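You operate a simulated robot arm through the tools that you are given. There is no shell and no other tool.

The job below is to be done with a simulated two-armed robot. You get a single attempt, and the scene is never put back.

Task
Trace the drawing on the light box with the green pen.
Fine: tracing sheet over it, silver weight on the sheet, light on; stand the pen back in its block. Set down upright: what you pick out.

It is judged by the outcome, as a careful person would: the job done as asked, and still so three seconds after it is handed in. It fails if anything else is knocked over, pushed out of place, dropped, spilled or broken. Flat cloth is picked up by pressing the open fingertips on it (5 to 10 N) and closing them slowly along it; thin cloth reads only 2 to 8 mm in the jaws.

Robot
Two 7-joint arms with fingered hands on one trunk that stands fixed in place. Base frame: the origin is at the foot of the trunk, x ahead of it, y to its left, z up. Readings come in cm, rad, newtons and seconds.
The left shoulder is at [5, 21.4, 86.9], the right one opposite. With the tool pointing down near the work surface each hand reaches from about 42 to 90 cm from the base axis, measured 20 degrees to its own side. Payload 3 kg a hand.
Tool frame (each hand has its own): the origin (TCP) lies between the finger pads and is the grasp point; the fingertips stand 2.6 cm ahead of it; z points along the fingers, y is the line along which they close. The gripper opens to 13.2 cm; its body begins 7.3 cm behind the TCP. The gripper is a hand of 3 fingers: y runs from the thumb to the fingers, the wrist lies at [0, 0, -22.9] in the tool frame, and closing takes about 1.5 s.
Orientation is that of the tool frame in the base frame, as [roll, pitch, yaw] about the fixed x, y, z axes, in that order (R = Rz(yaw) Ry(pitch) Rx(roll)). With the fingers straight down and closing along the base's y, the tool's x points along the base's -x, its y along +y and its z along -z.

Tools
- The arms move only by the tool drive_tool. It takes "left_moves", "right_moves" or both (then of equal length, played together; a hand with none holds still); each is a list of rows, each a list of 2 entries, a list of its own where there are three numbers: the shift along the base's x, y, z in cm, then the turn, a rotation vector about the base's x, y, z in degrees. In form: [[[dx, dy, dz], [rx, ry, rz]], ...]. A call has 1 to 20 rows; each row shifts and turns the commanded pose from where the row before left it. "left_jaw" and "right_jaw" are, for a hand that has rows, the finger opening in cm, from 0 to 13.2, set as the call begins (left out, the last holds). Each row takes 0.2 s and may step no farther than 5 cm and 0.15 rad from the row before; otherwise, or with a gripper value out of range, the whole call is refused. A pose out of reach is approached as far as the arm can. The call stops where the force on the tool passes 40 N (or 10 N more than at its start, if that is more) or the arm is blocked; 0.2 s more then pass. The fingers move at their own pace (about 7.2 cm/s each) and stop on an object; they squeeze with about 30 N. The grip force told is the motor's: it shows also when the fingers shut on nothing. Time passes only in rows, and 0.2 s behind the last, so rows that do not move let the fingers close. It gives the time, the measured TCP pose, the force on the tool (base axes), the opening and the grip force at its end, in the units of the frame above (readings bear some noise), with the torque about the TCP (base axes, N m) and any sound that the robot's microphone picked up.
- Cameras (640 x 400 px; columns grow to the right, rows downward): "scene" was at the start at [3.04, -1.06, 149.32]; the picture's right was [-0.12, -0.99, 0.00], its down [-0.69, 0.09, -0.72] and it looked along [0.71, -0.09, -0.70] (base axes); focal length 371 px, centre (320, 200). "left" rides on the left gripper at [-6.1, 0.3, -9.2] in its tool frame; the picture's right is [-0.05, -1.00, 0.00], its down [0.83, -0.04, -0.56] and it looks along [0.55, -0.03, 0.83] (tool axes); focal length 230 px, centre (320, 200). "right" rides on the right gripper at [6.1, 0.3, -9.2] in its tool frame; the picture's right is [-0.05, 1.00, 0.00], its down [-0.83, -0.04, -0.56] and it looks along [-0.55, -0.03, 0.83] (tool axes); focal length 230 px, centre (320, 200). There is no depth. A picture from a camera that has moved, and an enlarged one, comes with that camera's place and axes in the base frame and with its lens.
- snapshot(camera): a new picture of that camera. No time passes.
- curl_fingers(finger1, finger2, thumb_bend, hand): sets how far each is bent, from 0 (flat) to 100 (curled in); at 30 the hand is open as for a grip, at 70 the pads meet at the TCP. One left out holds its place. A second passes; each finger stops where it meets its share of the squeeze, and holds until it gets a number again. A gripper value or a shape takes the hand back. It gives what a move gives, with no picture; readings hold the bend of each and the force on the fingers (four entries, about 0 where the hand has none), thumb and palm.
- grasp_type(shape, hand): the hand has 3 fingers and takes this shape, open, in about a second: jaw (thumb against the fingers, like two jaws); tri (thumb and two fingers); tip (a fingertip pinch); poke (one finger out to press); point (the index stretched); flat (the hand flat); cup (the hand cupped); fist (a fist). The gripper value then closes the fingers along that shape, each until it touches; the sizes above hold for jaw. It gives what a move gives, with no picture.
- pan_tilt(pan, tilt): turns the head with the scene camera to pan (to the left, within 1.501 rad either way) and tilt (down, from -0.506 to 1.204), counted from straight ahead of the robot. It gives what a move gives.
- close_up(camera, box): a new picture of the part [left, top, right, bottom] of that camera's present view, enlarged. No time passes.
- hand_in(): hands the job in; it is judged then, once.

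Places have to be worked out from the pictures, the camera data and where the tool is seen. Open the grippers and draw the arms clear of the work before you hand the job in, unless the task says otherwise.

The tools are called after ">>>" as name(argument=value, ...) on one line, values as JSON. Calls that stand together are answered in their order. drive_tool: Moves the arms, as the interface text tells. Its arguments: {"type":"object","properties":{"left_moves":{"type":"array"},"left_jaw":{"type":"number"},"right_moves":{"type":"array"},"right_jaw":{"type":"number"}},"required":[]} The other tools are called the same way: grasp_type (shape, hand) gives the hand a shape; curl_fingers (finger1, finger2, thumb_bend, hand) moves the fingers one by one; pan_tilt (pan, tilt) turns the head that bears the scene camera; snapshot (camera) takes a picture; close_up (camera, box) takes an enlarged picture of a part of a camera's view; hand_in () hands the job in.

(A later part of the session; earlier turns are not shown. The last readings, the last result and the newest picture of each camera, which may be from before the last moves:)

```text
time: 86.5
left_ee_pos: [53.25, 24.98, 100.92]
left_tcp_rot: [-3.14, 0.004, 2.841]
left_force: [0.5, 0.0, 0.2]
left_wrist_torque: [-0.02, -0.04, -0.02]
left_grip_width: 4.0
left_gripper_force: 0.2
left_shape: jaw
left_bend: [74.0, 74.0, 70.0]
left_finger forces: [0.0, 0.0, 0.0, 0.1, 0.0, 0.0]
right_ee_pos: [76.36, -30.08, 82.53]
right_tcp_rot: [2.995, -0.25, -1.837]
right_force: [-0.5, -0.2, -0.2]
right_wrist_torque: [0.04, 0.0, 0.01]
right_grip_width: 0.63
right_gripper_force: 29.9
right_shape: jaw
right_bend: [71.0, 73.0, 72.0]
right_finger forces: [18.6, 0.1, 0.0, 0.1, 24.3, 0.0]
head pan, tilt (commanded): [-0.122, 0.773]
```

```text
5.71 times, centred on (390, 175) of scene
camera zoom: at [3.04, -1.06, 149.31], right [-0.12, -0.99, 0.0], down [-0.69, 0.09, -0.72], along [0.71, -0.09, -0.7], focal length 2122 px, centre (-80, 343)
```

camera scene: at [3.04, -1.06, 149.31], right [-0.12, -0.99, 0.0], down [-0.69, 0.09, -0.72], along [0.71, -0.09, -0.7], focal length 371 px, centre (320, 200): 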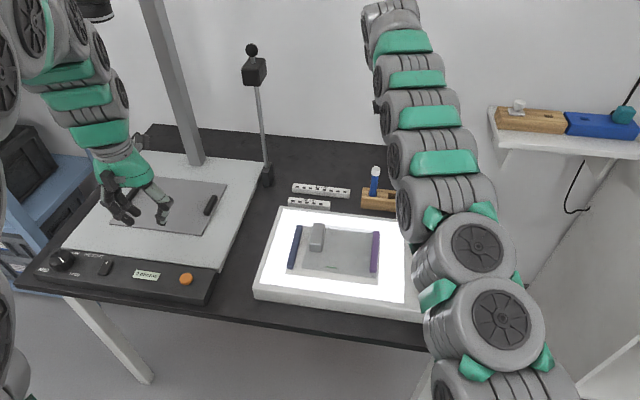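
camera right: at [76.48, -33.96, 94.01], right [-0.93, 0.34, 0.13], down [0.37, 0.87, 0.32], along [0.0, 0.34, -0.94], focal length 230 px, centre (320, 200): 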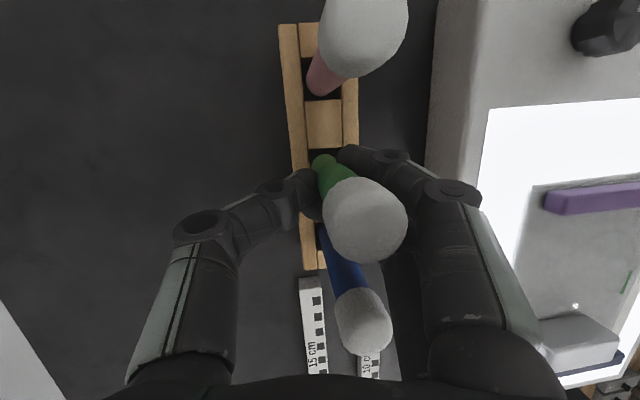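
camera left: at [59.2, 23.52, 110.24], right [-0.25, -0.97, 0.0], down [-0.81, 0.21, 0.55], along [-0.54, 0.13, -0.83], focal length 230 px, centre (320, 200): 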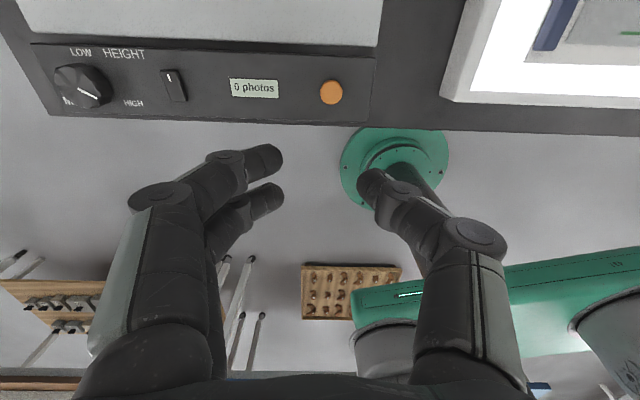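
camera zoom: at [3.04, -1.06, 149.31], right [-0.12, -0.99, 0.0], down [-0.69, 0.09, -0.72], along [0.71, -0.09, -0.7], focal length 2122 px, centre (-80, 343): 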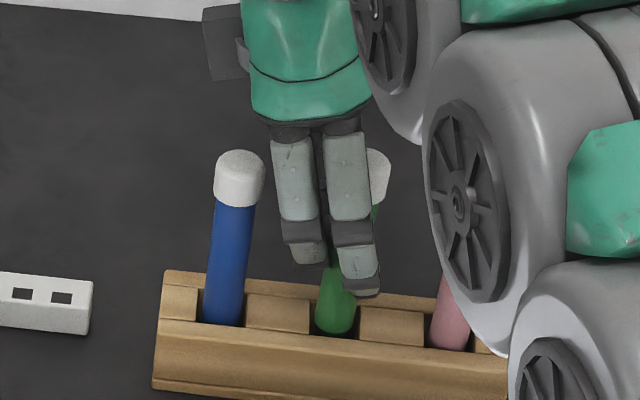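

No bottom contact yet. I lower in 0.15 cm steps until the tip stands.

>>> drive_tool(right_moves=[[[0, 0, -0.15], [0, 0, 0]], [[0, 0, -0.15], [0, 0, 0]], [[0, 0, 0], [0, 0, 0]]])

>>> drive_tool(right_moves=[[[0, 0, -0.15], [0, 0, 0]], [[0, 0, 0], [0, 0, 0]]])

```text
time: 87.2
left_ee_pos: [53.2, 25.05, 100.87]
left_tcp_rot: [-3.139, 0.003, 2.841]
left_force: [-0.4, 0.3, 0.3]
left_wrist_torque: [0.01, -0.03, 0.03]
left_grip_width: 3.97
left_gripper_force: 0.1
left_shape: jaw
left_bend: [74.0, 74.0, 70.0]
left_finger forces: [0.0, 0.0, 0.0, 0.0, 0.1, 0.0]
right_ee_pos: [76.38, -29.91, 82.25]
right_tcp_rot: [2.997, -0.252, -1.835]
right_force: [0.3, 0.4, -0.2]
right_wrist_torque: [0.01, 0.0, 0.0]
right_grip_width: 0.63
right_gripper_force: 30.1
right_shape: jaw
right_bend: [71.0, 73.0, 72.0]
right_finger forces: [18.6, 0.0, 0.0, 0.0, 24.4, 0.0]
head pan, tilt (commanded): [-0.122, 0.773]
```

```text
time: 87.8
left_ee_pos: [53.2, 24.91, 100.92]
left_tcp_rot: [-3.139, 0.004, 2.84]
left_force: [0.2, -0.2, -0.2]
left_wrist_torque: [0.0, -0.03, 0.01]
left_grip_width: 3.99
left_gripper_force: 0.1
left_shape: jaw
left_bend: [74.0, 74.0, 70.0]
left_finger forces: [0.0, 0.1, 0.0, 0.0, 0.0, 0.0]
right_ee_pos: [76.31, -30.0, 82.07]
right_tcp_rot: [2.995, -0.252, -1.835]
right_force: [0.1, 0.6, 0.2]
right_wrist_torque: [0.03, 0.0, -0.02]
right_grip_width: 0.65
right_gripper_force: 30.0
right_shape: jaw
right_bend: [71.0, 73.0, 72.0]
right_finger forces: [18.5, 0.1, 0.0, 0.1, 24.2, 0.1]
head pan, tilt (commanded): [-0.122, 0.773]
```

Still free; I lower a little more.

>>> drive_tool(right_moves=[[[0, 0, -0.15], [0, 0, 0]], [[0, 0, 0], [0, 0, 0]]])

>>> drive_tool(right_moves=[[[0, 0, -0.12], [0, 0, 0]], [[0, 0, 0], [0, 0, 0]]])

>>> close_up(camera="scene", box=[360, 140, 420, 210])

```text
time: 88.5
left_ee_pos: [53.24, 24.94, 100.91]
left_tcp_rot: [-3.141, 0.003, 2.841]
left_force: [-0.3, -0.4, 0.2]
left_wrist_torque: [-0.02, 0.0, 0.04]
left_grip_width: 3.97
left_gripper_force: 0.0
left_shape: jaw
left_bend: [74.0, 74.0, 70.0]
left_finger forces: [0.1, 0.1, 0.0, 0.1, 0.0, 0.0]
right_ee_pos: [76.3, -30.03, 82.12]
right_tcp_rot: [2.996, -0.251, -1.835]
right_force: [-0.8, 0.0, 2.9]
right_wrist_torque: [-0.02, 0.05, 0.05]
right_grip_width: 0.66
right_gripper_force: 30.0
right_shape: jaw
right_bend: [71.0, 73.0, 72.0]
right_finger forces: [18.9, 0.0, 0.0, 0.0, 24.6, 0.0]
head pan, tilt (commanded): [-0.122, 0.773]
```

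```text
time: 89.0
left_ee_pos: [53.26, 25.03, 100.93]
left_tcp_rot: [-3.14, 0.004, 2.841]
left_force: [-0.2, 1.0, 0.5]
left_wrist_torque: [0.01, 0.03, 0.01]
left_grip_width: 3.98
left_gripper_force: 0.1
left_shape: jaw
left_bend: [74.0, 74.0, 70.0]
left_finger forces: [0.0, 0.0, 0.0, 0.0, 0.0, 0.0]
right_ee_pos: [76.38, -30.09, 81.86]
right_tcp_rot: [2.997, -0.251, -1.839]
right_force: [-0.6, 0.2, 16.2]
right_wrist_torque: [-0.09, 0.19, 0.02]
right_grip_width: 0.67
right_gripper_force: 29.8
right_shape: jaw
right_bend: [71.0, 73.0, 73.0]
right_finger forces: [21.0, 0.0, 0.0, 0.0, 27.1, 0.1]
head pan, tilt (commanded): [-0.122, 0.773]
```

```text
5.71 times, centred on (390, 175) of scene
camera zoom: at [3.01, -1.05, 149.31], right [-0.12, -0.99, 0.0], down [-0.69, 0.09, -0.72], along [0.71, -0.09, -0.7], focal length 2122 px, centre (-80, 343)
```

zoom: 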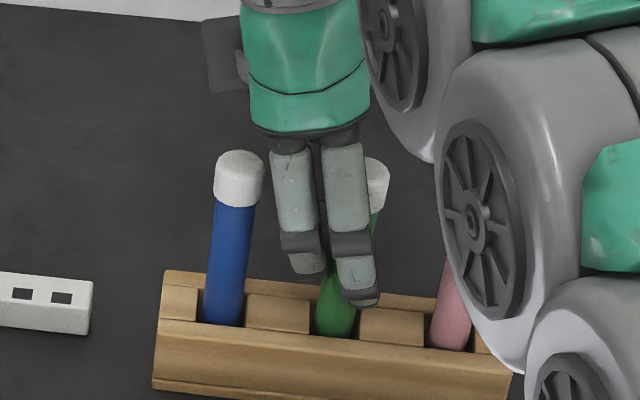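

The pen stands on the bottom of its slot (16 N). I ease up and open the hand.

>>> drive_tool(right_moves=[[[0, 0, 0.12], [0, 0, 0]], [[0, 0, 0], [0, 0, 0]]])

>>> drive_tool(right_moves=[[[0, 0, 0], [0, 0, 0]], [[0, 0, 0], [0, 0, 0]], [[0, 0, 0], [0, 0, 0]], [[0, 0, 0], [0, 0, 0]], [[0, 0, 0], [0, 0, 0]]], right_jaw=5.5)

>>> close_up(camera="scene", box=[360, 140, 420, 210])

>>> snapshot(camera="right")

```text
time: 89.7
left_ee_pos: [53.22, 25.04, 100.98]
left_tcp_rot: [-3.141, 0.003, 2.841]
left_force: [-0.4, 0.1, -0.2]
left_wrist_torque: [0.07, 0.02, 0.01]
left_grip_width: 3.97
left_gripper_force: 0.1
left_shape: jaw
left_bend: [74.0, 74.0, 70.0]
left_finger forces: [0.1, 0.0, 0.1, 0.1, 0.1, 0.0]
right_ee_pos: [76.39, -30.14, 82.04]
right_tcp_rot: [2.994, -0.251, -1.835]
right_force: [0.2, -1.1, 5.2]
right_wrist_torque: [-0.07, 0.03, -0.02]
right_grip_width: 0.63
right_gripper_force: 29.9
right_shape: jaw
right_bend: [71.0, 73.0, 73.0]
right_finger forces: [20.6, 0.0, 0.1, 0.0, 26.4, 0.0]
head pan, tilt (commanded): [-0.122, 0.773]
```

```text
time: 90.8
left_ee_pos: [53.15, 24.88, 100.85]
left_tcp_rot: [-3.14, 0.003, 2.842]
left_force: [-0.1, 0.8, 0.3]
left_wrist_torque: [0.03, -0.01, -0.01]
left_grip_width: 3.98
left_gripper_force: 0.0
left_shape: jaw
left_bend: [74.0, 74.0, 70.0]
left_finger forces: [0.0, 0.1, 0.0, 0.0, 0.0, 0.0]
right_ee_pos: [76.35, -30.15, 82.04]
right_tcp_rot: [2.994, -0.251, -1.836]
right_force: [-1.1, 1.0, 0.7]
right_wrist_torque: [-0.03, 0.0, -0.01]
right_grip_width: 5.44
right_gripper_force: 0.1
right_shape: jaw
right_bend: [73.0, 73.0, 70.0]
right_finger forces: [0.1, 0.0, 0.1, 0.0, 0.0, 0.0]
head pan, tilt (commanded): [-0.122, 0.773]
```

```text
5.71 times, centred on (390, 175) of scene
camera zoom: at [3.04, -1.06, 149.31], right [-0.12, -0.99, 0.0], down [-0.69, 0.09, -0.72], along [0.71, -0.09, -0.7], focal length 2122 px, centre (-80, 343)
```

zoom: 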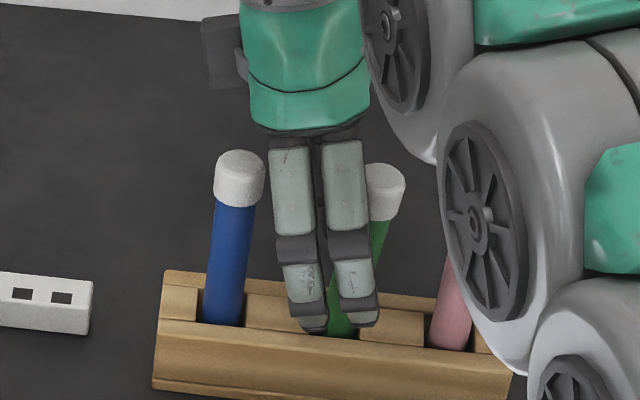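

```text
taken
camera right: at [76.5, -33.92, 92.53], right [-0.93, 0.34, 0.13], down [0.37, 0.87, 0.32], along [0.0, 0.34, -0.94], focal length 230 px, centre (320, 200)
```

right: 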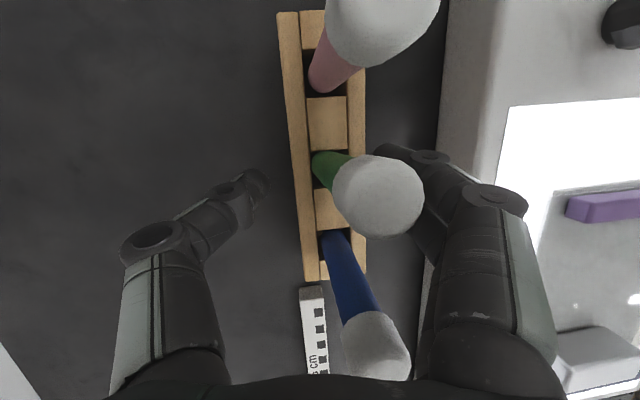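

The pen stands in its slot, leaning slightly. I lift the hand clear, turn it back to vertical and look.

>>> drive_tool(right_moves=[[[0, 0, 1], [0, 0, 0]], [[0, 0, 2], [0, 0, 0]], [[0, 0, 3], [0, 0, 0]], [[0, 0, 4], [0, 0, 0]], [[0, 0, 4], [0, 0, 0]]])

>>> snapshot(camera="right")

>>> snapshot(camera="scene")

```text
time: 92.0
left_ee_pos: [53.31, 25.14, 100.89]
left_tcp_rot: [-3.141, 0.005, 2.841]
left_force: [-1.3, 0.6, 0.2]
left_wrist_torque: [-0.04, 0.04, 0.01]
left_grip_width: 3.99
left_gripper_force: 0.0
left_shape: jaw
left_bend: [74.0, 74.0, 70.0]
left_finger forces: [0.0, 0.0, 0.0, 0.1, 0.0, 0.1]
right_ee_pos: [75.37, -30.24, 95.92]
right_tcp_rot: [3.0, -0.252, -1.837]
right_force: [0.5, 6.9, 1.1]
right_wrist_torque: [-0.66, 0.01, 0.1]
right_grip_width: 5.47
right_gripper_force: 0.2
right_shape: jaw
right_bend: [73.0, 73.0, 70.0]
right_finger forces: [0.0, 0.0, 0.0, 0.0, 0.0, 0.1]
right hand out of reach, approached as far as the arm can: row 5
head pan, tilt (commanded): [-0.122, 0.773]
```

```text
taken
camera right: at [75.59, -34.09, 106.36], right [-0.93, 0.34, 0.12], down [0.36, 0.88, 0.32], along [0.0, 0.34, -0.94], focal length 230 px, centre (320, 200)
```

right: 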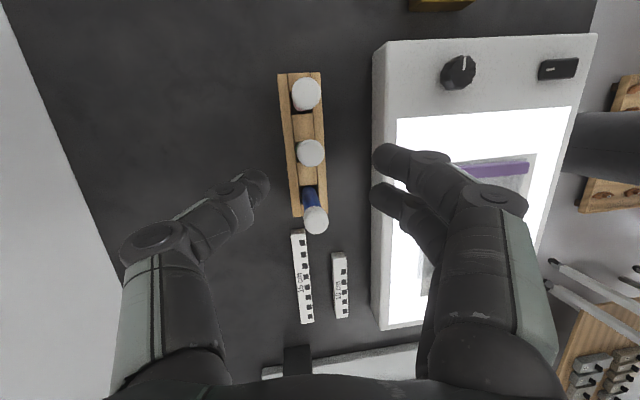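

```text
taken
camera scene: at [3.04, -0.94, 149.31], right [-0.12, -0.99, 0.0], down [-0.69, 0.08, -0.72], along [0.71, -0.09, -0.7], focal length 371 px, centre (320, 200)
```

scene: 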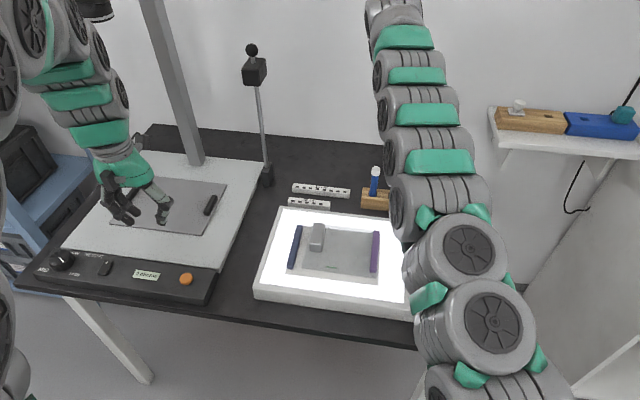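

That posture is at the edge of reach. I come down a little and turn the hand back to vertical in steps.

>>> drive_tool(right_moves=[[[0.5, 0, -1.5], [3.2, -2.1, 0]], [[0, 0, 0], [3.2, -2.1, 0]], [[0, 0, 0], [3.2, -2.1, 0]], [[0, 0, 0], [3.1, -2.2, 0]], [[0, 0, 0], [0, 0, 0]]])

>>> snapshot(camera="scene")

>>> snapshot(camera="right")

```text
time: 93.2
left_ee_pos: [53.31, 25.04, 100.87]
left_tcp_rot: [-3.14, 0.004, 2.842]
left_force: [-0.5, -0.5, -0.3]
left_wrist_torque: [-0.01, 0.04, 0.01]
left_grip_width: 4.01
left_gripper_force: 0.2
left_shape: jaw
left_bend: [74.0, 74.0, 70.0]
left_finger forces: [0.1, 0.1, 0.0, 0.0, 0.1, 0.0]
right_ee_pos: [76.22, -30.11, 94.17]
right_tcp_rot: [3.079, 0.001, -1.848]
right_force: [0.5, -0.2, -0.1]
right_wrist_torque: [-0.04, -0.01, 0.01]
right_grip_width: 5.46
right_gripper_force: 0.1
right_shape: jaw
right_bend: [73.0, 73.0, 70.0]
right_finger forces: [0.0, 0.0, 0.1, 0.0, 0.1, 0.0]
head pan, tilt (commanded): [-0.122, 0.773]
```

```text
taken
camera scene: at [3.04, -1.06, 149.31], right [-0.12, -0.99, 0.0], down [-0.69, 0.09, -0.72], along [0.71, -0.09, -0.7], focal length 371 px, centre (320, 200)
```

scene: 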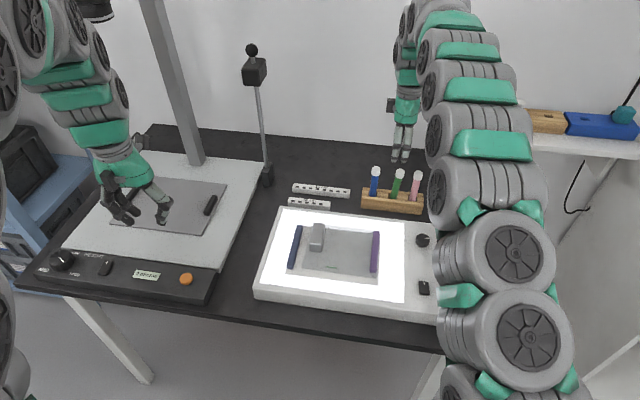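

```text
taken
camera right: at [74.79, -36.16, 103.53], right [-0.94, 0.32, 0.06], down [0.3, 0.78, 0.55], along [0.13, 0.54, -0.83], focal length 230 px, centre (320, 200)
```

right: 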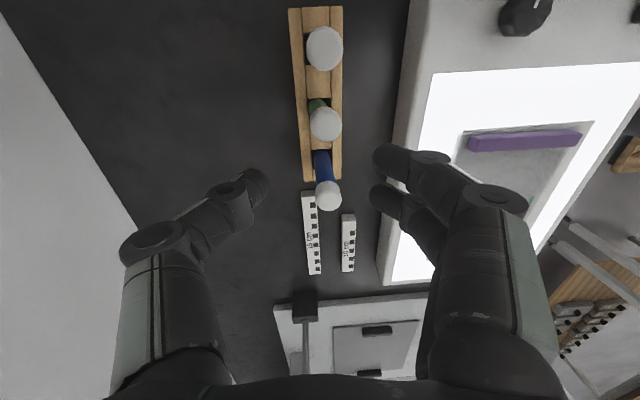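

The posture is back to normal and all three pens stand in the block. I remove the remaining tilt and zoom on the green cap for a fresh alignment.

>>> drive_tool(right_moves=[[[-0.8, 0.1, 0], [-1.04, -3.66, 0]], [[0, 0, -1], [0, 0, 0]], [[0, 0, 0], [0, 0, 0]]], right_jaw=6)

>>> close_up(camera="right", box=[240, 20, 400, 220])

>>> close_up(camera="scene", box=[350, 130, 440, 220])

```text
time: 94.0
left_ee_pos: [53.23, 24.97, 100.89]
left_tcp_rot: [-3.139, 0.003, 2.841]
left_force: [-0.5, -0.3, 0.1]
left_wrist_torque: [0.0, 0.0, 0.03]
left_grip_width: 3.99
left_gripper_force: 0.1
left_shape: jaw
left_bend: [74.0, 74.0, 70.0]
left_finger forces: [0.1, 0.0, 0.1, 0.1, 0.1, 0.0]
right_ee_pos: [75.36, -30.01, 93.2]
right_tcp_rot: [-3.139, 0.002, -1.846]
right_force: [0.5, -0.2, 0.9]
right_wrist_torque: [0.0, -0.02, 0.0]
right_grip_width: 5.97
right_gripper_force: 0.1
right_shape: jaw
right_bend: [73.0, 73.0, 70.0]
right_finger forces: [0.0, 0.0, 0.0, 0.0, 0.0, 0.1]
head pan, tilt (commanded): [-0.122, 0.773]
```

```text
2.00 times, centred on (320, 120) of right
camera zoom: at [73.43, -35.88, 102.53], right [-0.95, 0.32, 0.0], down [0.27, 0.79, 0.56], along [0.18, 0.53, -0.83], focal length 460 px, centre (320, 360)
```

zoom: 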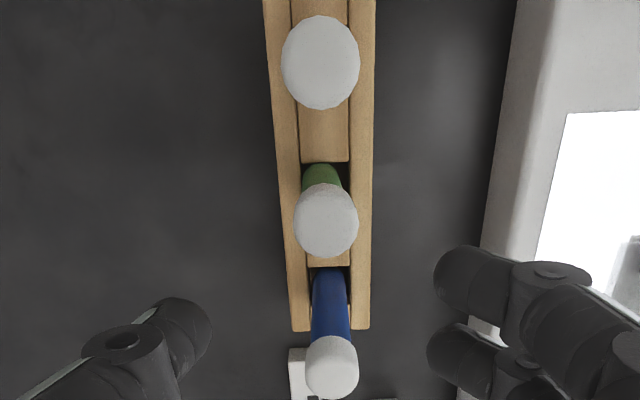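

```text
4.44 times, centred on (395, 175) of scene
camera zoom: at [3.04, -1.06, 149.31], right [-0.12, -0.99, 0.0], down [-0.69, 0.09, -0.72], along [0.71, -0.09, -0.7], focal length 1650 px, centre (-13, 311)
```

zoom: 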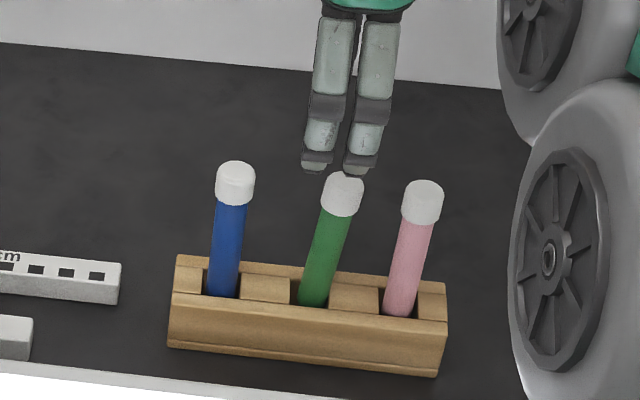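

The green pen now leans about 3° to the right in its loose slot, its cap at about (74.9, -30.8). I align the hand to (75.0, -30.6) with a matching 3° tilt and check again at z=91.

>>> drive_tool(right_moves=[[[-0.3, -0.6, -1], [2.9, -0.8, 0]], [[0, 0, -1.2], [0, 0, 0]], [[0, 0, 0], [0, 0, 0]]])

>>> close_up(camera="right", box=[240, 20, 400, 220])

>>> close_up(camera="scene", box=[350, 130, 440, 220])

```text
time: 94.8
left_ee_pos: [53.21, 25.03, 100.88]
left_tcp_rot: [-3.141, 0.005, 2.841]
left_force: [-0.3, 0.8, 0.1]
left_wrist_torque: [-0.01, -0.01, -0.02]
left_grip_width: 3.99
left_gripper_force: 0.0
left_shape: jaw
left_bend: [74.0, 74.0, 70.0]
left_finger forces: [0.0, 0.0, 0.1, 0.1, 0.1, 0.0]
right_ee_pos: [75.92, -30.56, 92.86]
right_tcp_rot: [-3.138, 0.055, -1.847]
right_force: [-0.2, 0.0, -0.2]
right_wrist_torque: [0.0, -0.02, -0.01]
right_grip_width: 5.97
right_gripper_force: 0.0
right_shape: jaw
right_bend: [73.0, 73.0, 70.0]
right_finger forces: [0.0, 0.0, 0.0, 0.0, 0.0, 0.1]
right hand out of reach, approached as far as the arm can: row 1
head pan, tilt (commanded): [-0.122, 0.773]
```

```text
2.00 times, centred on (320, 120) of right
camera zoom: at [73.96, -36.91, 101.84], right [-0.95, 0.32, 0.0], down [0.26, 0.76, 0.6], along [0.19, 0.57, -0.8], focal length 460 px, centre (320, 360)
```

zoom: 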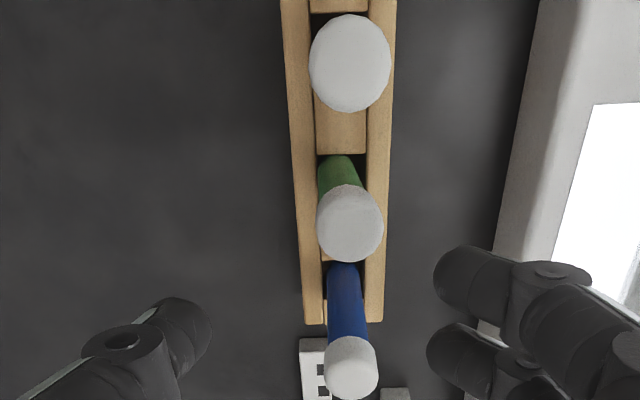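

```text
4.44 times, centred on (395, 175) of scene
camera zoom: at [3.04, -1.06, 149.31], right [-0.12, -0.99, 0.0], down [-0.69, 0.09, -0.72], along [0.71, -0.09, -0.7], focal length 1650 px, centre (-13, 311)
```

zoom: 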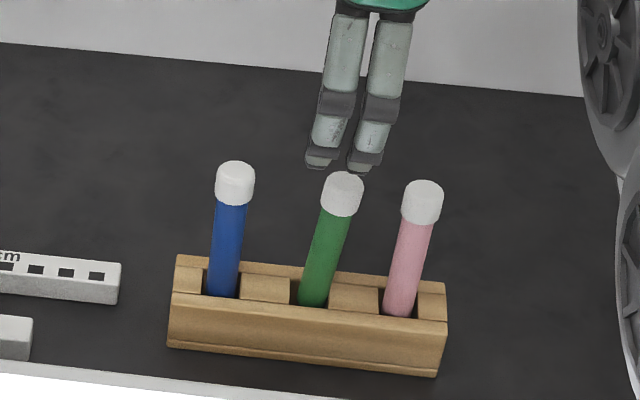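

The hand landed about 1 cm off, near its reach limit. From the picture the pen is about (-1.0, -0.4) from the tool axis, so I correct and check.

>>> drive_tool(right_moves=[[[-0.5, -0.2, -0.5], [0, 0, 0]], [[-0.5, -0.2, -0.5], [0, 0, 0]], [[0, 0, 0], [0, 0, 0]]])

>>> close_up(camera="right", box=[240, 20, 400, 220])

>>> close_up(camera="scene", box=[350, 130, 440, 220])

```text
time: 95.7
left_ee_pos: [53.23, 25.02, 101.0]
left_tcp_rot: [-3.14, 0.004, 2.841]
left_force: [0.2, 0.3, 0.4]
left_wrist_torque: [-0.01, -0.04, 0.02]
left_grip_width: 3.96
left_gripper_force: 0.0
left_shape: jaw
left_bend: [74.0, 74.0, 70.0]
left_finger forces: [0.0, 0.0, 0.1, 0.1, 0.0, 0.0]
right_ee_pos: [74.95, -30.96, 91.67]
right_tcp_rot: [-3.138, 0.054, -1.847]
right_force: [0.4, -0.1, -1.2]
right_wrist_torque: [0.01, -0.01, 0.04]
right_grip_width: 5.97
right_gripper_force: 0.1
right_shape: jaw
right_bend: [73.0, 73.0, 70.0]
right_finger forces: [0.0, 0.1, 0.0, 0.0, 0.0, 0.1]
head pan, tilt (commanded): [-0.122, 0.773]
```

```text
2.00 times, centred on (320, 120) of right
camera zoom: at [72.86, -37.41, 100.75], right [-0.95, 0.32, 0.0], down [0.26, 0.76, 0.6], along [0.19, 0.57, -0.8], focal length 460 px, centre (320, 360)
```

zoom: 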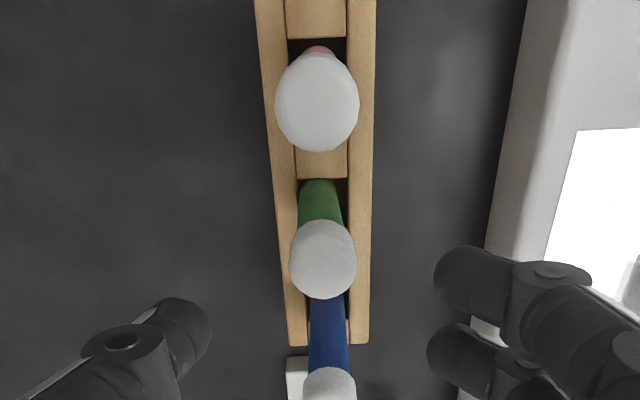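

```text
4.44 times, centred on (395, 175) of scene
camera zoom: at [3.04, -1.06, 149.31], right [-0.12, -0.99, 0.0], down [-0.69, 0.09, -0.72], along [0.71, -0.09, -0.7], focal length 1650 px, centre (-13, 311)
```

zoom: 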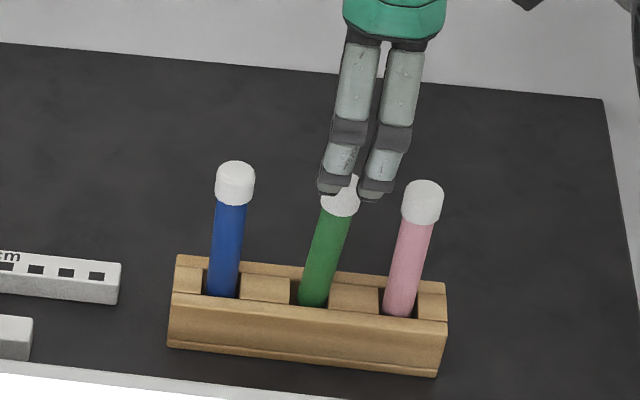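

Aligned: the pen axis at grip height projects right onto the TCP. I descend to z=82.1.

>>> drive_tool(right_moves=[[[0, 0, -2.4], [0, 0, 0]], [[0, 0, -2.4], [0, 0, 0]], [[0, 0, -2.4], [0, 0, 0]], [[0, 0, -1.5], [0, 0, 0]], [[0, 0, -0.8], [0, 0, 0]], [[0, 0, 0], [0, 0, 0]]])

>>> close_up(camera="right", box=[220, 60, 420, 260])

>>> close_up(camera="scene", box=[350, 130, 440, 220])

```text
time: 97.0
left_ee_pos: [53.33, 25.02, 100.92]
left_tcp_rot: [-3.139, 0.003, 2.841]
left_force: [-1.1, 0.4, 0.1]
left_wrist_torque: [-0.04, 0.0, -0.03]
left_grip_width: 3.98
left_gripper_force: 0.1
left_shape: jaw
left_bend: [74.0, 74.0, 70.0]
left_finger forces: [0.1, 0.1, 0.1, 0.0, 0.0, 0.0]
right_ee_pos: [74.94, -30.97, 82.39]
right_tcp_rot: [-3.138, 0.055, -1.846]
right_force: [0.9, 0.8, -1.1]
right_wrist_torque: [0.05, 0.01, 0.05]
right_grip_width: 5.97
right_gripper_force: 0.0
right_shape: jaw
right_bend: [73.0, 73.0, 70.0]
right_finger forces: [0.0, 0.0, 0.0, 0.0, 0.0, 0.1]
head pan, tilt (commanded): [-0.122, 0.773]
```

```text
2.00 times, centred on (320, 160) of right
camera zoom: at [72.98, -37.37, 91.26], right [-0.95, 0.32, 0.0], down [0.26, 0.76, 0.6], along [0.19, 0.57, -0.8], focal length 460 px, centre (320, 280)
```

zoom: 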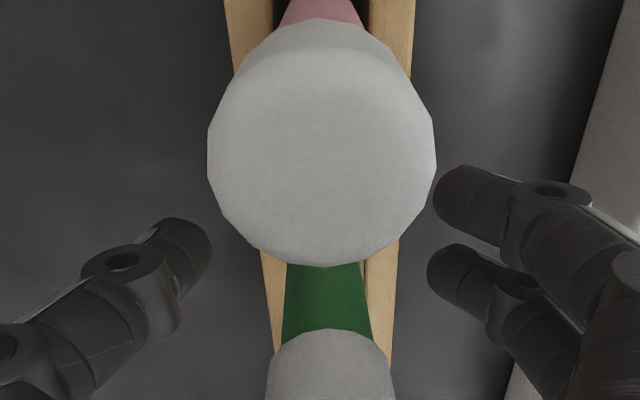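

```text
4.44 times, centred on (395, 175) of scene
camera zoom: at [3.03, -1.06, 149.31], right [-0.12, -0.99, 0.0], down [-0.69, 0.09, -0.72], along [0.71, -0.09, -0.7], focal length 1650 px, centre (-13, 311)
```

zoom: 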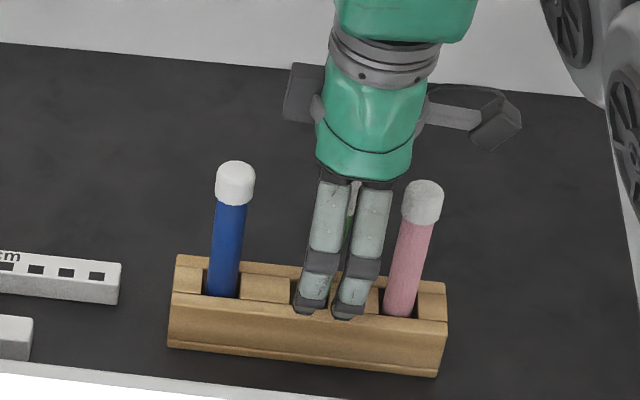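

The pen is in the gap between the fingers, clear of the pink pen. I go down another 0.4 cm and close.

>>> drive_tool(right_moves=[[[0, 0, -0.2], [0, 0, 0]], [[0, 0, -0.2], [0, 0, 0]]])

>>> drive_tool(right_moves=[[[0, 0, 0], [0, 0, 0]], [[0, 0, 0], [0, 0, 0]], [[0, 0, 0], [0, 0, 0]], [[0, 0, 0], [0, 0, 0]], [[0, 0, 0], [0, 0, 0]], [[0, 0, 0], [0, 0, 0]], [[0, 0, 0], [0, 0, 0]]], right_jaw=0)

>>> close_up(camera="right", box=[220, 60, 420, 260])

>>> close_up(camera="scene", box=[350, 130, 440, 220])

```text
time: 97.7
left_ee_pos: [53.33, 25.02, 100.99]
left_tcp_rot: [-3.141, 0.004, 2.841]
left_force: [0.2, 0.7, 0.6]
left_wrist_torque: [-0.01, -0.03, 0.04]
left_grip_width: 3.98
left_gripper_force: 0.0
left_shape: jaw
left_bend: [74.0, 74.0, 70.0]
left_finger forces: [0.0, 0.0, 0.1, 0.0, 0.0, 0.0]
right_ee_pos: [75.03, -31.01, 81.91]
right_tcp_rot: [-3.138, 0.054, -1.847]
right_force: [-0.1, 1.0, 0.3]
right_wrist_torque: [0.01, -0.01, 0.01]
right_grip_width: 5.96
right_gripper_force: 0.1
right_shape: jaw
right_bend: [73.0, 73.0, 70.0]
right_finger forces: [0.0, 0.0, 0.0, 0.1, 0.0, 0.0]
head pan, tilt (commanded): [-0.122, 0.773]
```

```text
time: 99.2
left_ee_pos: [53.31, 25.0, 100.89]
left_tcp_rot: [-3.141, 0.002, 2.843]
left_force: [0.1, 0.1, 0.2]
left_wrist_torque: [0.05, 0.0, -0.03]
left_grip_width: 3.98
left_gripper_force: 0.1
left_shape: jaw
left_bend: [74.0, 74.0, 70.0]
left_finger forces: [0.0, 0.0, 0.1, 0.0, 0.1, 0.0]
right_ee_pos: [75.0, -30.98, 81.95]
right_tcp_rot: [-3.138, 0.055, -1.846]
right_force: [0.7, 2.1, 0.0]
right_wrist_torque: [0.07, 0.0, 0.04]
right_grip_width: 0.6
right_gripper_force: 30.1
right_shape: jaw
right_bend: [72.0, 71.0, 70.0]
right_finger forces: [11.6, 20.4, 0.0, 0.1, 23.6, 0.1]
head pan, tilt (commanded): [-0.122, 0.773]
```

```text
2.00 times, centred on (320, 160) of right
camera zoom: at [72.99, -37.33, 90.88], right [-0.95, 0.32, 0.0], down [0.26, 0.76, 0.6], along [0.19, 0.57, -0.8], focal length 460 px, centre (320, 280)
```

zoom: 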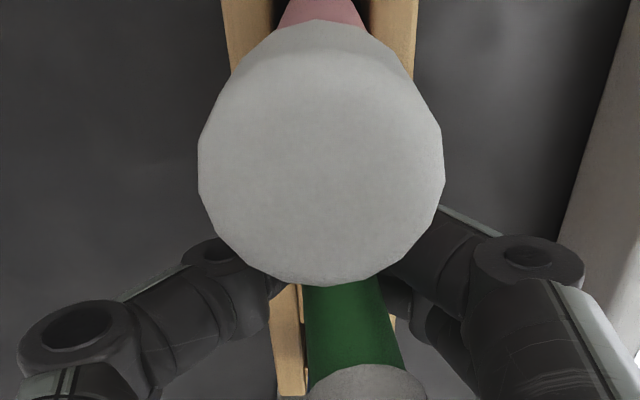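

```text
4.44 times, centred on (395, 175) of scene
camera zoom: at [3.04, -1.06, 149.31], right [-0.12, -0.99, 0.0], down [-0.69, 0.09, -0.72], along [0.71, -0.09, -0.7], focal length 1650 px, centre (-13, 311)
```

zoom: 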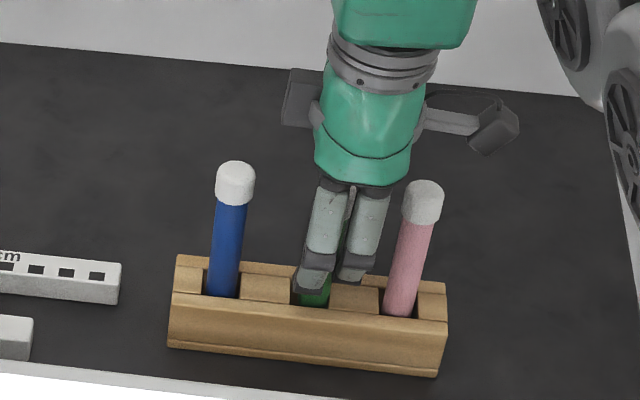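

All three digits touch, but finger 2 carries more, so the pen sits off-centre. I reopen, shift 0.25 cm left and close again for a balanced grip.

>>> drive_tool(right_moves=[[[0, 0, 0], [0, 0, 0]], [[0, 0, 0], [0, 0, 0]], [[0, 0, 0], [0, 0, 0]], [[0.07, 0.24, 0], [0, 0, 0]], [[0, 0, 0], [0, 0, 0]]], right_jaw=5)

>>> drive_tool(right_moves=[[[0, 0, 0], [0, 0, 0]], [[0, 0, 0], [0, 0, 0]], [[0, 0, 0], [0, 0, 0]], [[0, 0, 0], [0, 0, 0]], [[0, 0, 0], [0, 0, 0]], [[0, 0, 0], [0, 0, 0]], [[0, 0, 0], [0, 0, 0]]], right_jaw=0)

>>> close_up(camera="scene", box=[350, 130, 440, 220])

```text
time: 100.5
left_ee_pos: [53.14, 24.97, 100.92]
left_tcp_rot: [-3.14, 0.003, 2.841]
left_force: [0.5, -0.1, 0.4]
left_wrist_torque: [-0.02, 0.0, 0.01]
left_grip_width: 3.94
left_gripper_force: 0.1
left_shape: jaw
left_bend: [74.0, 74.0, 70.0]
left_finger forces: [0.0, 0.1, 0.0, 0.0, 0.0, 0.0]
right_ee_pos: [75.11, -30.75, 81.99]
right_tcp_rot: [-3.137, 0.055, -1.847]
right_force: [-0.4, 1.0, 0.2]
right_wrist_torque: [-0.01, 0.01, 0.02]
right_grip_width: 4.94
right_gripper_force: 0.0
right_shape: jaw
right_bend: [74.0, 74.0, 70.0]
right_finger forces: [0.1, 0.0, 0.0, 0.0, 0.0, 0.0]
head pan, tilt (commanded): [-0.122, 0.773]
```

```text
time: 102.0
left_ee_pos: [53.3, 25.12, 100.8]
left_tcp_rot: [-3.14, 0.003, 2.84]
left_force: [0.8, 0.4, -0.3]
left_wrist_torque: [-0.02, 0.03, 0.0]
left_grip_width: 3.99
left_gripper_force: 0.1
left_shape: jaw
left_bend: [74.0, 74.0, 70.0]
left_finger forces: [0.1, 0.0, 0.1, 0.0, 0.0, 0.1]
right_ee_pos: [75.18, -30.79, 81.87]
right_tcp_rot: [-3.139, 0.055, -1.846]
right_force: [0.1, -0.2, 0.0]
right_wrist_torque: [0.01, 0.03, -0.03]
right_grip_width: 0.76
right_gripper_force: 29.8
right_shape: jaw
right_bend: [71.0, 71.0, 70.0]
right_finger forces: [16.6, 13.1, 0.1, 0.0, 26.7, 0.1]
head pan, tilt (commanded): [-0.122, 0.773]
```

```text
4.44 times, centred on (395, 175) of scene
camera zoom: at [3.04, -1.06, 149.31], right [-0.12, -0.99, 0.0], down [-0.69, 0.09, -0.72], along [0.71, -0.09, -0.7], focal length 1650 px, centre (-13, 311)
```

zoom: 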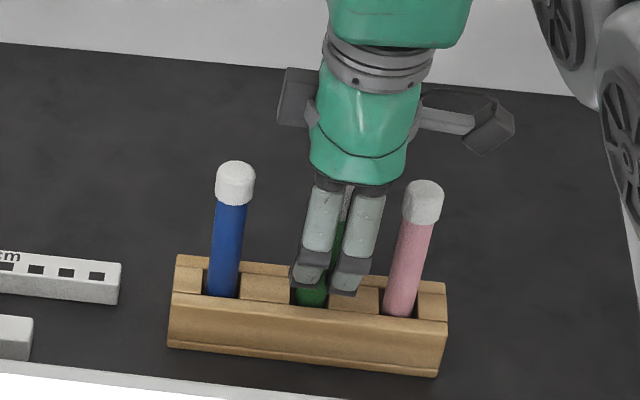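

Now the grip is balanced (16.6 / 13.1 / 26.7 N). I lift the pen straight out, turn the hand 3° back to vertical, and draw it away toward the light box.

>>> drive_tool(right_moves=[[[0, 0, 0.8], [0, 0, 0]], [[0, 0, 1.2], [0, 0, 0]], [[0, 0, 1.5], [0, 0, 0]], [[0, 0, 1.5], [0, 0, 0]], [[0, 0, 1.6], [0, 0, 0]], [[-1, 0.8, 0.8], [0, 0, 0]], [[-2, 1.6, 0.8], [0, 0, 0]], [[-2, 1.6, 0.8], [-1.4, 0.4, 0]], [[-2, 1.6, 0.8], [-1.5, 0.4, 0]], [[0, 0, 0], [0, 0, 0]]])

>>> snapshot(camera="scene")

>>> snapshot(camera="right")

```text
time: 104.2
left_ee_pos: [53.25, 25.1, 100.96]
left_tcp_rot: [-3.139, 0.002, 2.84]
left_force: [0.0, 0.0, -0.3]
left_wrist_torque: [0.0, 0.01, -0.02]
left_grip_width: 3.95
left_gripper_force: 0.1
left_shape: jaw
left_bend: [74.0, 74.0, 70.0]
left_finger forces: [0.0, 0.0, 0.0, 0.0, 0.0, 0.1]
right_ee_pos: [68.22, -25.18, 91.55]
right_tcp_rot: [-3.139, 0.003, -1.849]
right_force: [-0.2, -0.5, -0.7]
right_wrist_torque: [0.0, 0.0, 0.04]
right_grip_width: 0.77
right_gripper_force: 29.8
right_shape: jaw
right_bend: [71.0, 71.0, 70.0]
right_finger forces: [16.7, 13.7, 0.1, 0.0, 26.6, 0.0]
head pan, tilt (commanded): [-0.122, 0.773]
```

```text
taken
camera scene: at [3.04, -1.06, 149.31], right [-0.12, -0.99, 0.0], down [-0.69, 0.09, -0.72], along [0.71, -0.09, -0.7], focal length 371 px, centre (320, 200)
```

scene: 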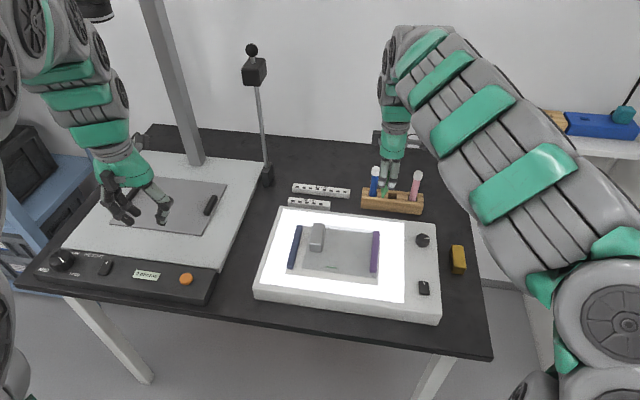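

```text
taken
camera right: at [66.22, -31.04, 100.87], right [-0.95, 0.32, 0.0], down [0.27, 0.79, 0.56], along [0.18, 0.53, -0.83], focal length 230 px, centre (320, 200)
```

right: 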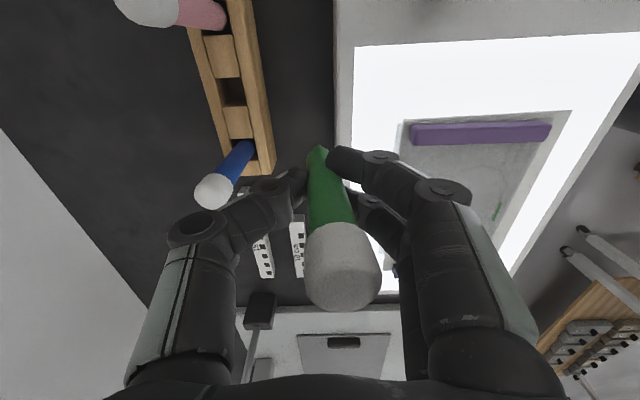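

The pen is out and clear. I carry it over the line, about where the drawn part runs, and take out its remaining lean.

>>> drive_tool(right_moves=[[[-2.3, 2.2, 0.1], [0, 0, 0]], [[-2.3, 2.2, 0.1], [0, 0, 0]], [[-2.3, 2.2, 0.1], [0, 0, 0]], [[-2.3, 2.2, 0.1], [0.95, 3.4, 0]], [[-2.3, 2.2, 0], [0, 0, 0]], [[-2.3, 2.2, 0], [0, 0, 0]], [[-2.2, 2.2, 0], [0, 0, 0]], [[0, 0, 0], [0, 0, 0]]])

>>> close_up(camera="scene", box=[280, 180, 400, 280])

>>> snapshot(camera="right")

```text
time: 106.0
left_ee_pos: [53.31, 25.01, 100.84]
left_tcp_rot: [-3.14, 0.004, 2.842]
left_force: [0.6, 0.8, -0.5]
left_wrist_torque: [-0.01, 0.01, 0.0]
left_grip_width: 3.99
left_gripper_force: 0.1
left_shape: jaw
left_bend: [74.0, 74.0, 70.0]
left_finger forces: [0.0, 0.0, 0.0, 0.0, 0.1, 0.1]
right_ee_pos: [55.88, -8.17, 92.64]
right_tcp_rot: [3.084, 0.003, -1.847]
right_force: [0.4, 0.3, 0.7]
right_wrist_torque: [0.01, 0.0, 0.01]
right_grip_width: 0.7
right_gripper_force: 30.5
right_shape: jaw
right_bend: [71.0, 71.0, 70.0]
right_finger forces: [17.5, 14.7, 0.0, 0.0, 26.1, 0.1]
right hand out of reach, approached as far as the arm can: row 1, 2, 3, 5, 6
head pan, tilt (commanded): [-0.122, 0.773]
```

```text
4.00 times, centred on (340, 230) of scene
camera zoom: at [3.04, -1.06, 149.31], right [-0.12, -0.99, 0.0], down [-0.69, 0.09, -0.72], along [0.71, -0.09, -0.7], focal length 1485 px, centre (240, 80)
```

zoom: 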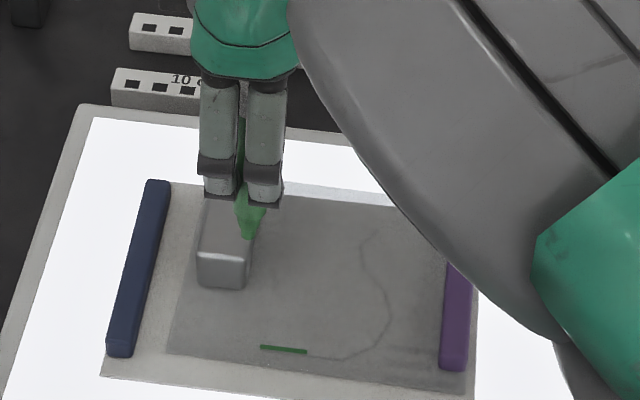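

```text
taken
camera right: at [54.52, -14.16, 101.92], right [-0.95, 0.32, 0.06], down [0.3, 0.78, 0.55], along [0.13, 0.54, -0.83], focal length 230 px, centre (320, 200)
```

right: 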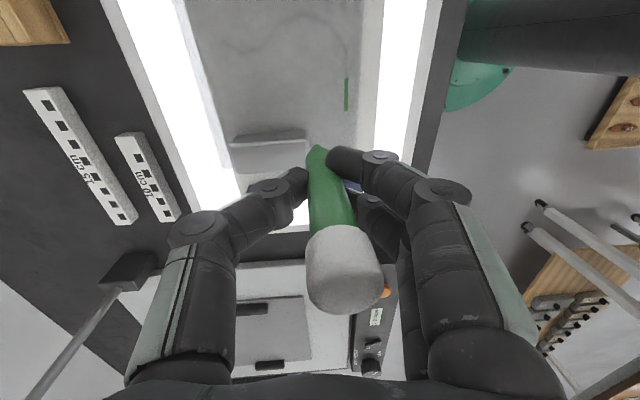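

The move hit a reach limit and the arm took an odd elbow posture. I look at the whole scene before going on.

>>> snapshot(camera="scene")

>>> pan_tilt(pan=-0.7, tilt=0.6)

>>> snapshot(camera="scene")

```text
taken
camera scene: at [3.04, -1.06, 149.31], right [-0.12, -0.99, 0.0], down [-0.69, 0.09, -0.72], along [0.71, -0.09, -0.7], focal length 371 px, centre (320, 200)
```

scene: 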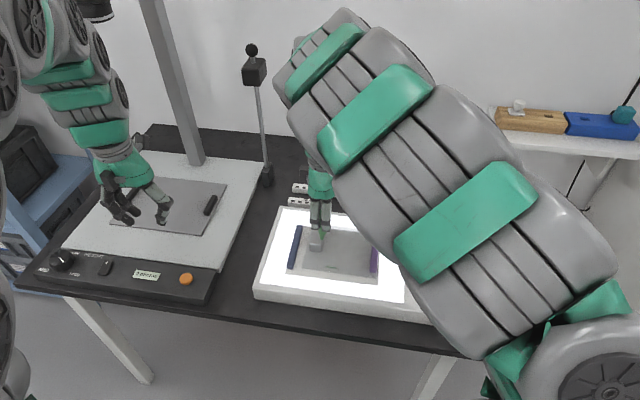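

```text
time: 107.0
left_ee_pos: [53.19, 25.05, 100.8]
left_tcp_rot: [-3.14, 0.003, 2.839]
left_force: [0.3, -0.5, 0.6]
left_wrist_torque: [0.01, -0.01, 0.01]
left_grip_width: 3.98
left_gripper_force: 0.0
left_shape: jaw
left_bend: [74.0, 74.0, 70.0]
left_finger forces: [0.0, 0.0, 0.1, 0.0, 0.1, 0.0]
right_ee_pos: [56.01, -8.11, 92.69]
right_tcp_rot: [3.084, 0.002, -1.847]
right_force: [0.0, 0.1, 0.1]
right_wrist_torque: [-0.02, 0.02, 0.01]
right_grip_width: 0.73
right_gripper_force: 29.4
right_shape: jaw
right_bend: [71.0, 71.0, 70.0]
right_finger forces: [17.5, 14.7, 0.0, 0.0, 25.9, 0.0]
head pan, tilt (commanded): [-0.7, 0.6]
```

```text
taken
camera scene: at [1.68, -5.75, 150.79], right [-0.64, -0.77, 0.0], down [-0.43, 0.36, -0.82], along [0.63, -0.53, -0.57], focal length 371 px, centre (320, 200)
```

scene: 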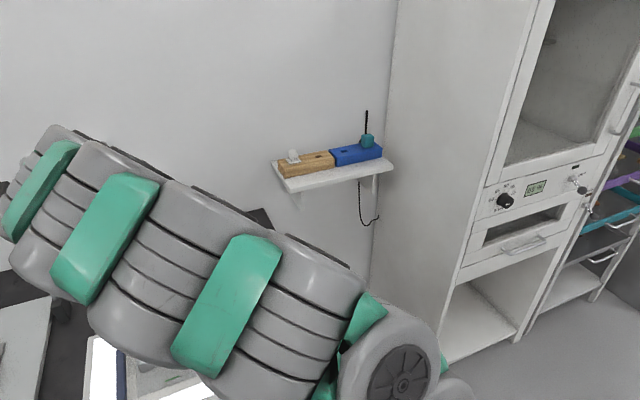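

The right arm's elbow has swung over to the left. I bring the hand back over to the right and higher, as in the beginning, to let the arm settle into its earlier posture.

>>> pan_tilt(pan=-0.122, tilt=0.773)

>>> drive_tool(right_moves=[[[-0.5, -2, 2], [0, 0, 0]], [[-1, -3.5, 1.5], [0, 0, 0]], [[-1, -3.5, 1.5], [0, 0, 0]], [[-1, -3.5, 1], [0, 0, 0]], [[-1, -3.5, 1], [0, 0, 0]], [[-1, -3.5, 1], [0, 0, 0]], [[-1, -3.5, 0.5], [0, 0, 0]], [[-0.5, -3.5, 0], [0, 0, 0]], [[0, -3.5, 0], [0, 0, 0]], [[0, 0, 0], [0, 0, 0]]])

>>> snapshot(camera="scene")

```text
time: 108.0
left_ee_pos: [53.21, 24.99, 100.89]
left_tcp_rot: [-3.14, 0.002, 2.84]
left_force: [-0.2, 0.9, 0.0]
left_wrist_torque: [-0.02, -0.01, -0.02]
left_grip_width: 3.98
left_gripper_force: 0.0
left_shape: jaw
left_bend: [74.0, 74.0, 70.0]
left_finger forces: [0.1, 0.1, 0.1, 0.0, 0.1, 0.0]
right_ee_pos: [56.01, -8.12, 92.58]
right_tcp_rot: [3.084, 0.002, -1.848]
right_force: [0.9, 0.8, -0.4]
right_wrist_torque: [0.0, 0.01, 0.01]
right_grip_width: 0.71
right_gripper_force: 30.0
right_shape: jaw
right_bend: [71.0, 71.0, 70.0]
right_finger forces: [17.4, 14.6, 0.0, 0.0, 25.9, 0.1]
head pan, tilt (commanded): [-0.122, 0.773]
```

```text
time: 110.2
left_ee_pos: [53.38, 25.03, 100.84]
left_tcp_rot: [-3.14, 0.004, 2.843]
left_force: [-0.3, 1.0, 0.0]
left_wrist_torque: [0.02, 0.03, -0.02]
left_grip_width: 3.99
left_gripper_force: 0.1
left_shape: jaw
left_bend: [74.0, 74.0, 70.0]
left_finger forces: [0.0, 0.1, 0.0, 0.0, 0.0, 0.0]
right_ee_pos: [49.22, -38.06, 101.02]
right_tcp_rot: [3.084, 0.001, -1.849]
right_force: [0.0, 0.0, -0.8]
right_wrist_torque: [-0.01, 0.02, 0.0]
right_grip_width: 0.71
right_gripper_force: 30.3
right_shape: jaw
right_bend: [71.0, 71.0, 70.0]
right_finger forces: [18.1, 15.2, 0.1, 0.0, 25.9, 0.0]
head pan, tilt (commanded): [-0.122, 0.773]
```

```text
taken
camera scene: at [3.04, -1.06, 149.31], right [-0.12, -0.99, 0.0], down [-0.69, 0.09, -0.72], along [0.71, -0.09, -0.7], focal length 371 px, centre (320, 200)
```

scene: 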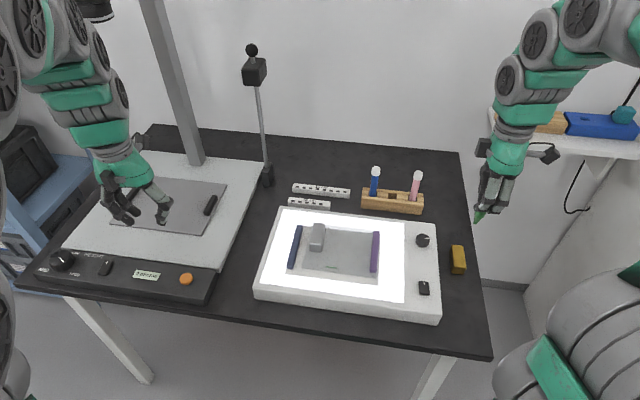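

The arm is back in its normal posture and the scene is undisturbed. I bring the pen to hover over the line near the end of the drawn ink.

>>> drive_tool(right_moves=[[[0.37, 3.56, -0.5], [0, 0, 0]], [[0.37, 3.56, -0.5], [0, 0, 0]], [[0.37, 3.56, -1], [0, 0, 0]], [[0.37, 3.56, -1], [0, 0, 0]], [[0.37, 3.56, -1.5], [0, 0, 0]], [[0.37, 3.56, -1.5], [0, 0, 0]], [[0.37, 3.56, -1.5], [0, 0, 0]], [[0.37, 3.56, -1.5], [0, 0, 0]], [[0, 0, 0], [0, 0, 0]]])

>>> close_up(camera="scene", box=[290, 190, 400, 290])

>>> snapshot(camera="right")

```text
time: 112.2
left_ee_pos: [53.3, 24.95, 100.91]
left_tcp_rot: [-3.141, 0.003, 2.842]
left_force: [0.6, -0.1, -0.3]
left_wrist_torque: [0.01, 0.01, 0.04]
left_grip_width: 4.0
left_gripper_force: 0.0
left_shape: jaw
left_bend: [74.0, 74.0, 70.0]
left_finger forces: [0.0, 0.0, 0.0, 0.0, 0.1, 0.0]
right_ee_pos: [51.96, -9.64, 92.08]
right_tcp_rot: [3.084, 0.001, -1.844]
right_force: [-0.1, 0.2, 0.3]
right_wrist_torque: [0.02, 0.01, -0.01]
right_grip_width: 0.72
right_gripper_force: 30.1
right_shape: jaw
right_bend: [71.0, 71.0, 71.0]
right_finger forces: [18.2, 15.1, 0.0, 0.0, 25.9, 0.0]
head pan, tilt (commanded): [-0.122, 0.773]
```

```text
4.00 times, centred on (345, 240) of scene
camera zoom: at [3.04, -1.06, 149.31], right [-0.12, -0.99, 0.0], down [-0.69, 0.09, -0.72], along [0.71, -0.09, -0.7], focal length 1485 px, centre (220, 40)
```

zoom: 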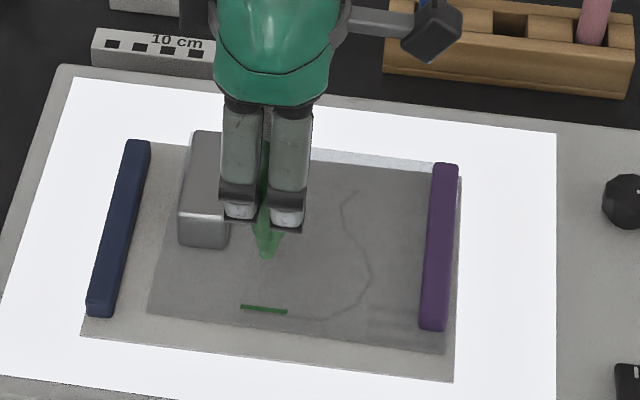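

```text
taken
camera right: at [50.5, -15.7, 101.46], right [-0.95, 0.32, 0.06], down [0.3, 0.78, 0.55], along [0.13, 0.54, -0.83], focal length 230 px, centre (320, 200)
```

right: 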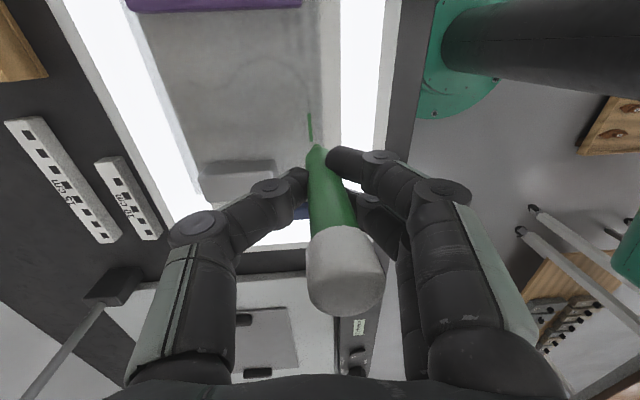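

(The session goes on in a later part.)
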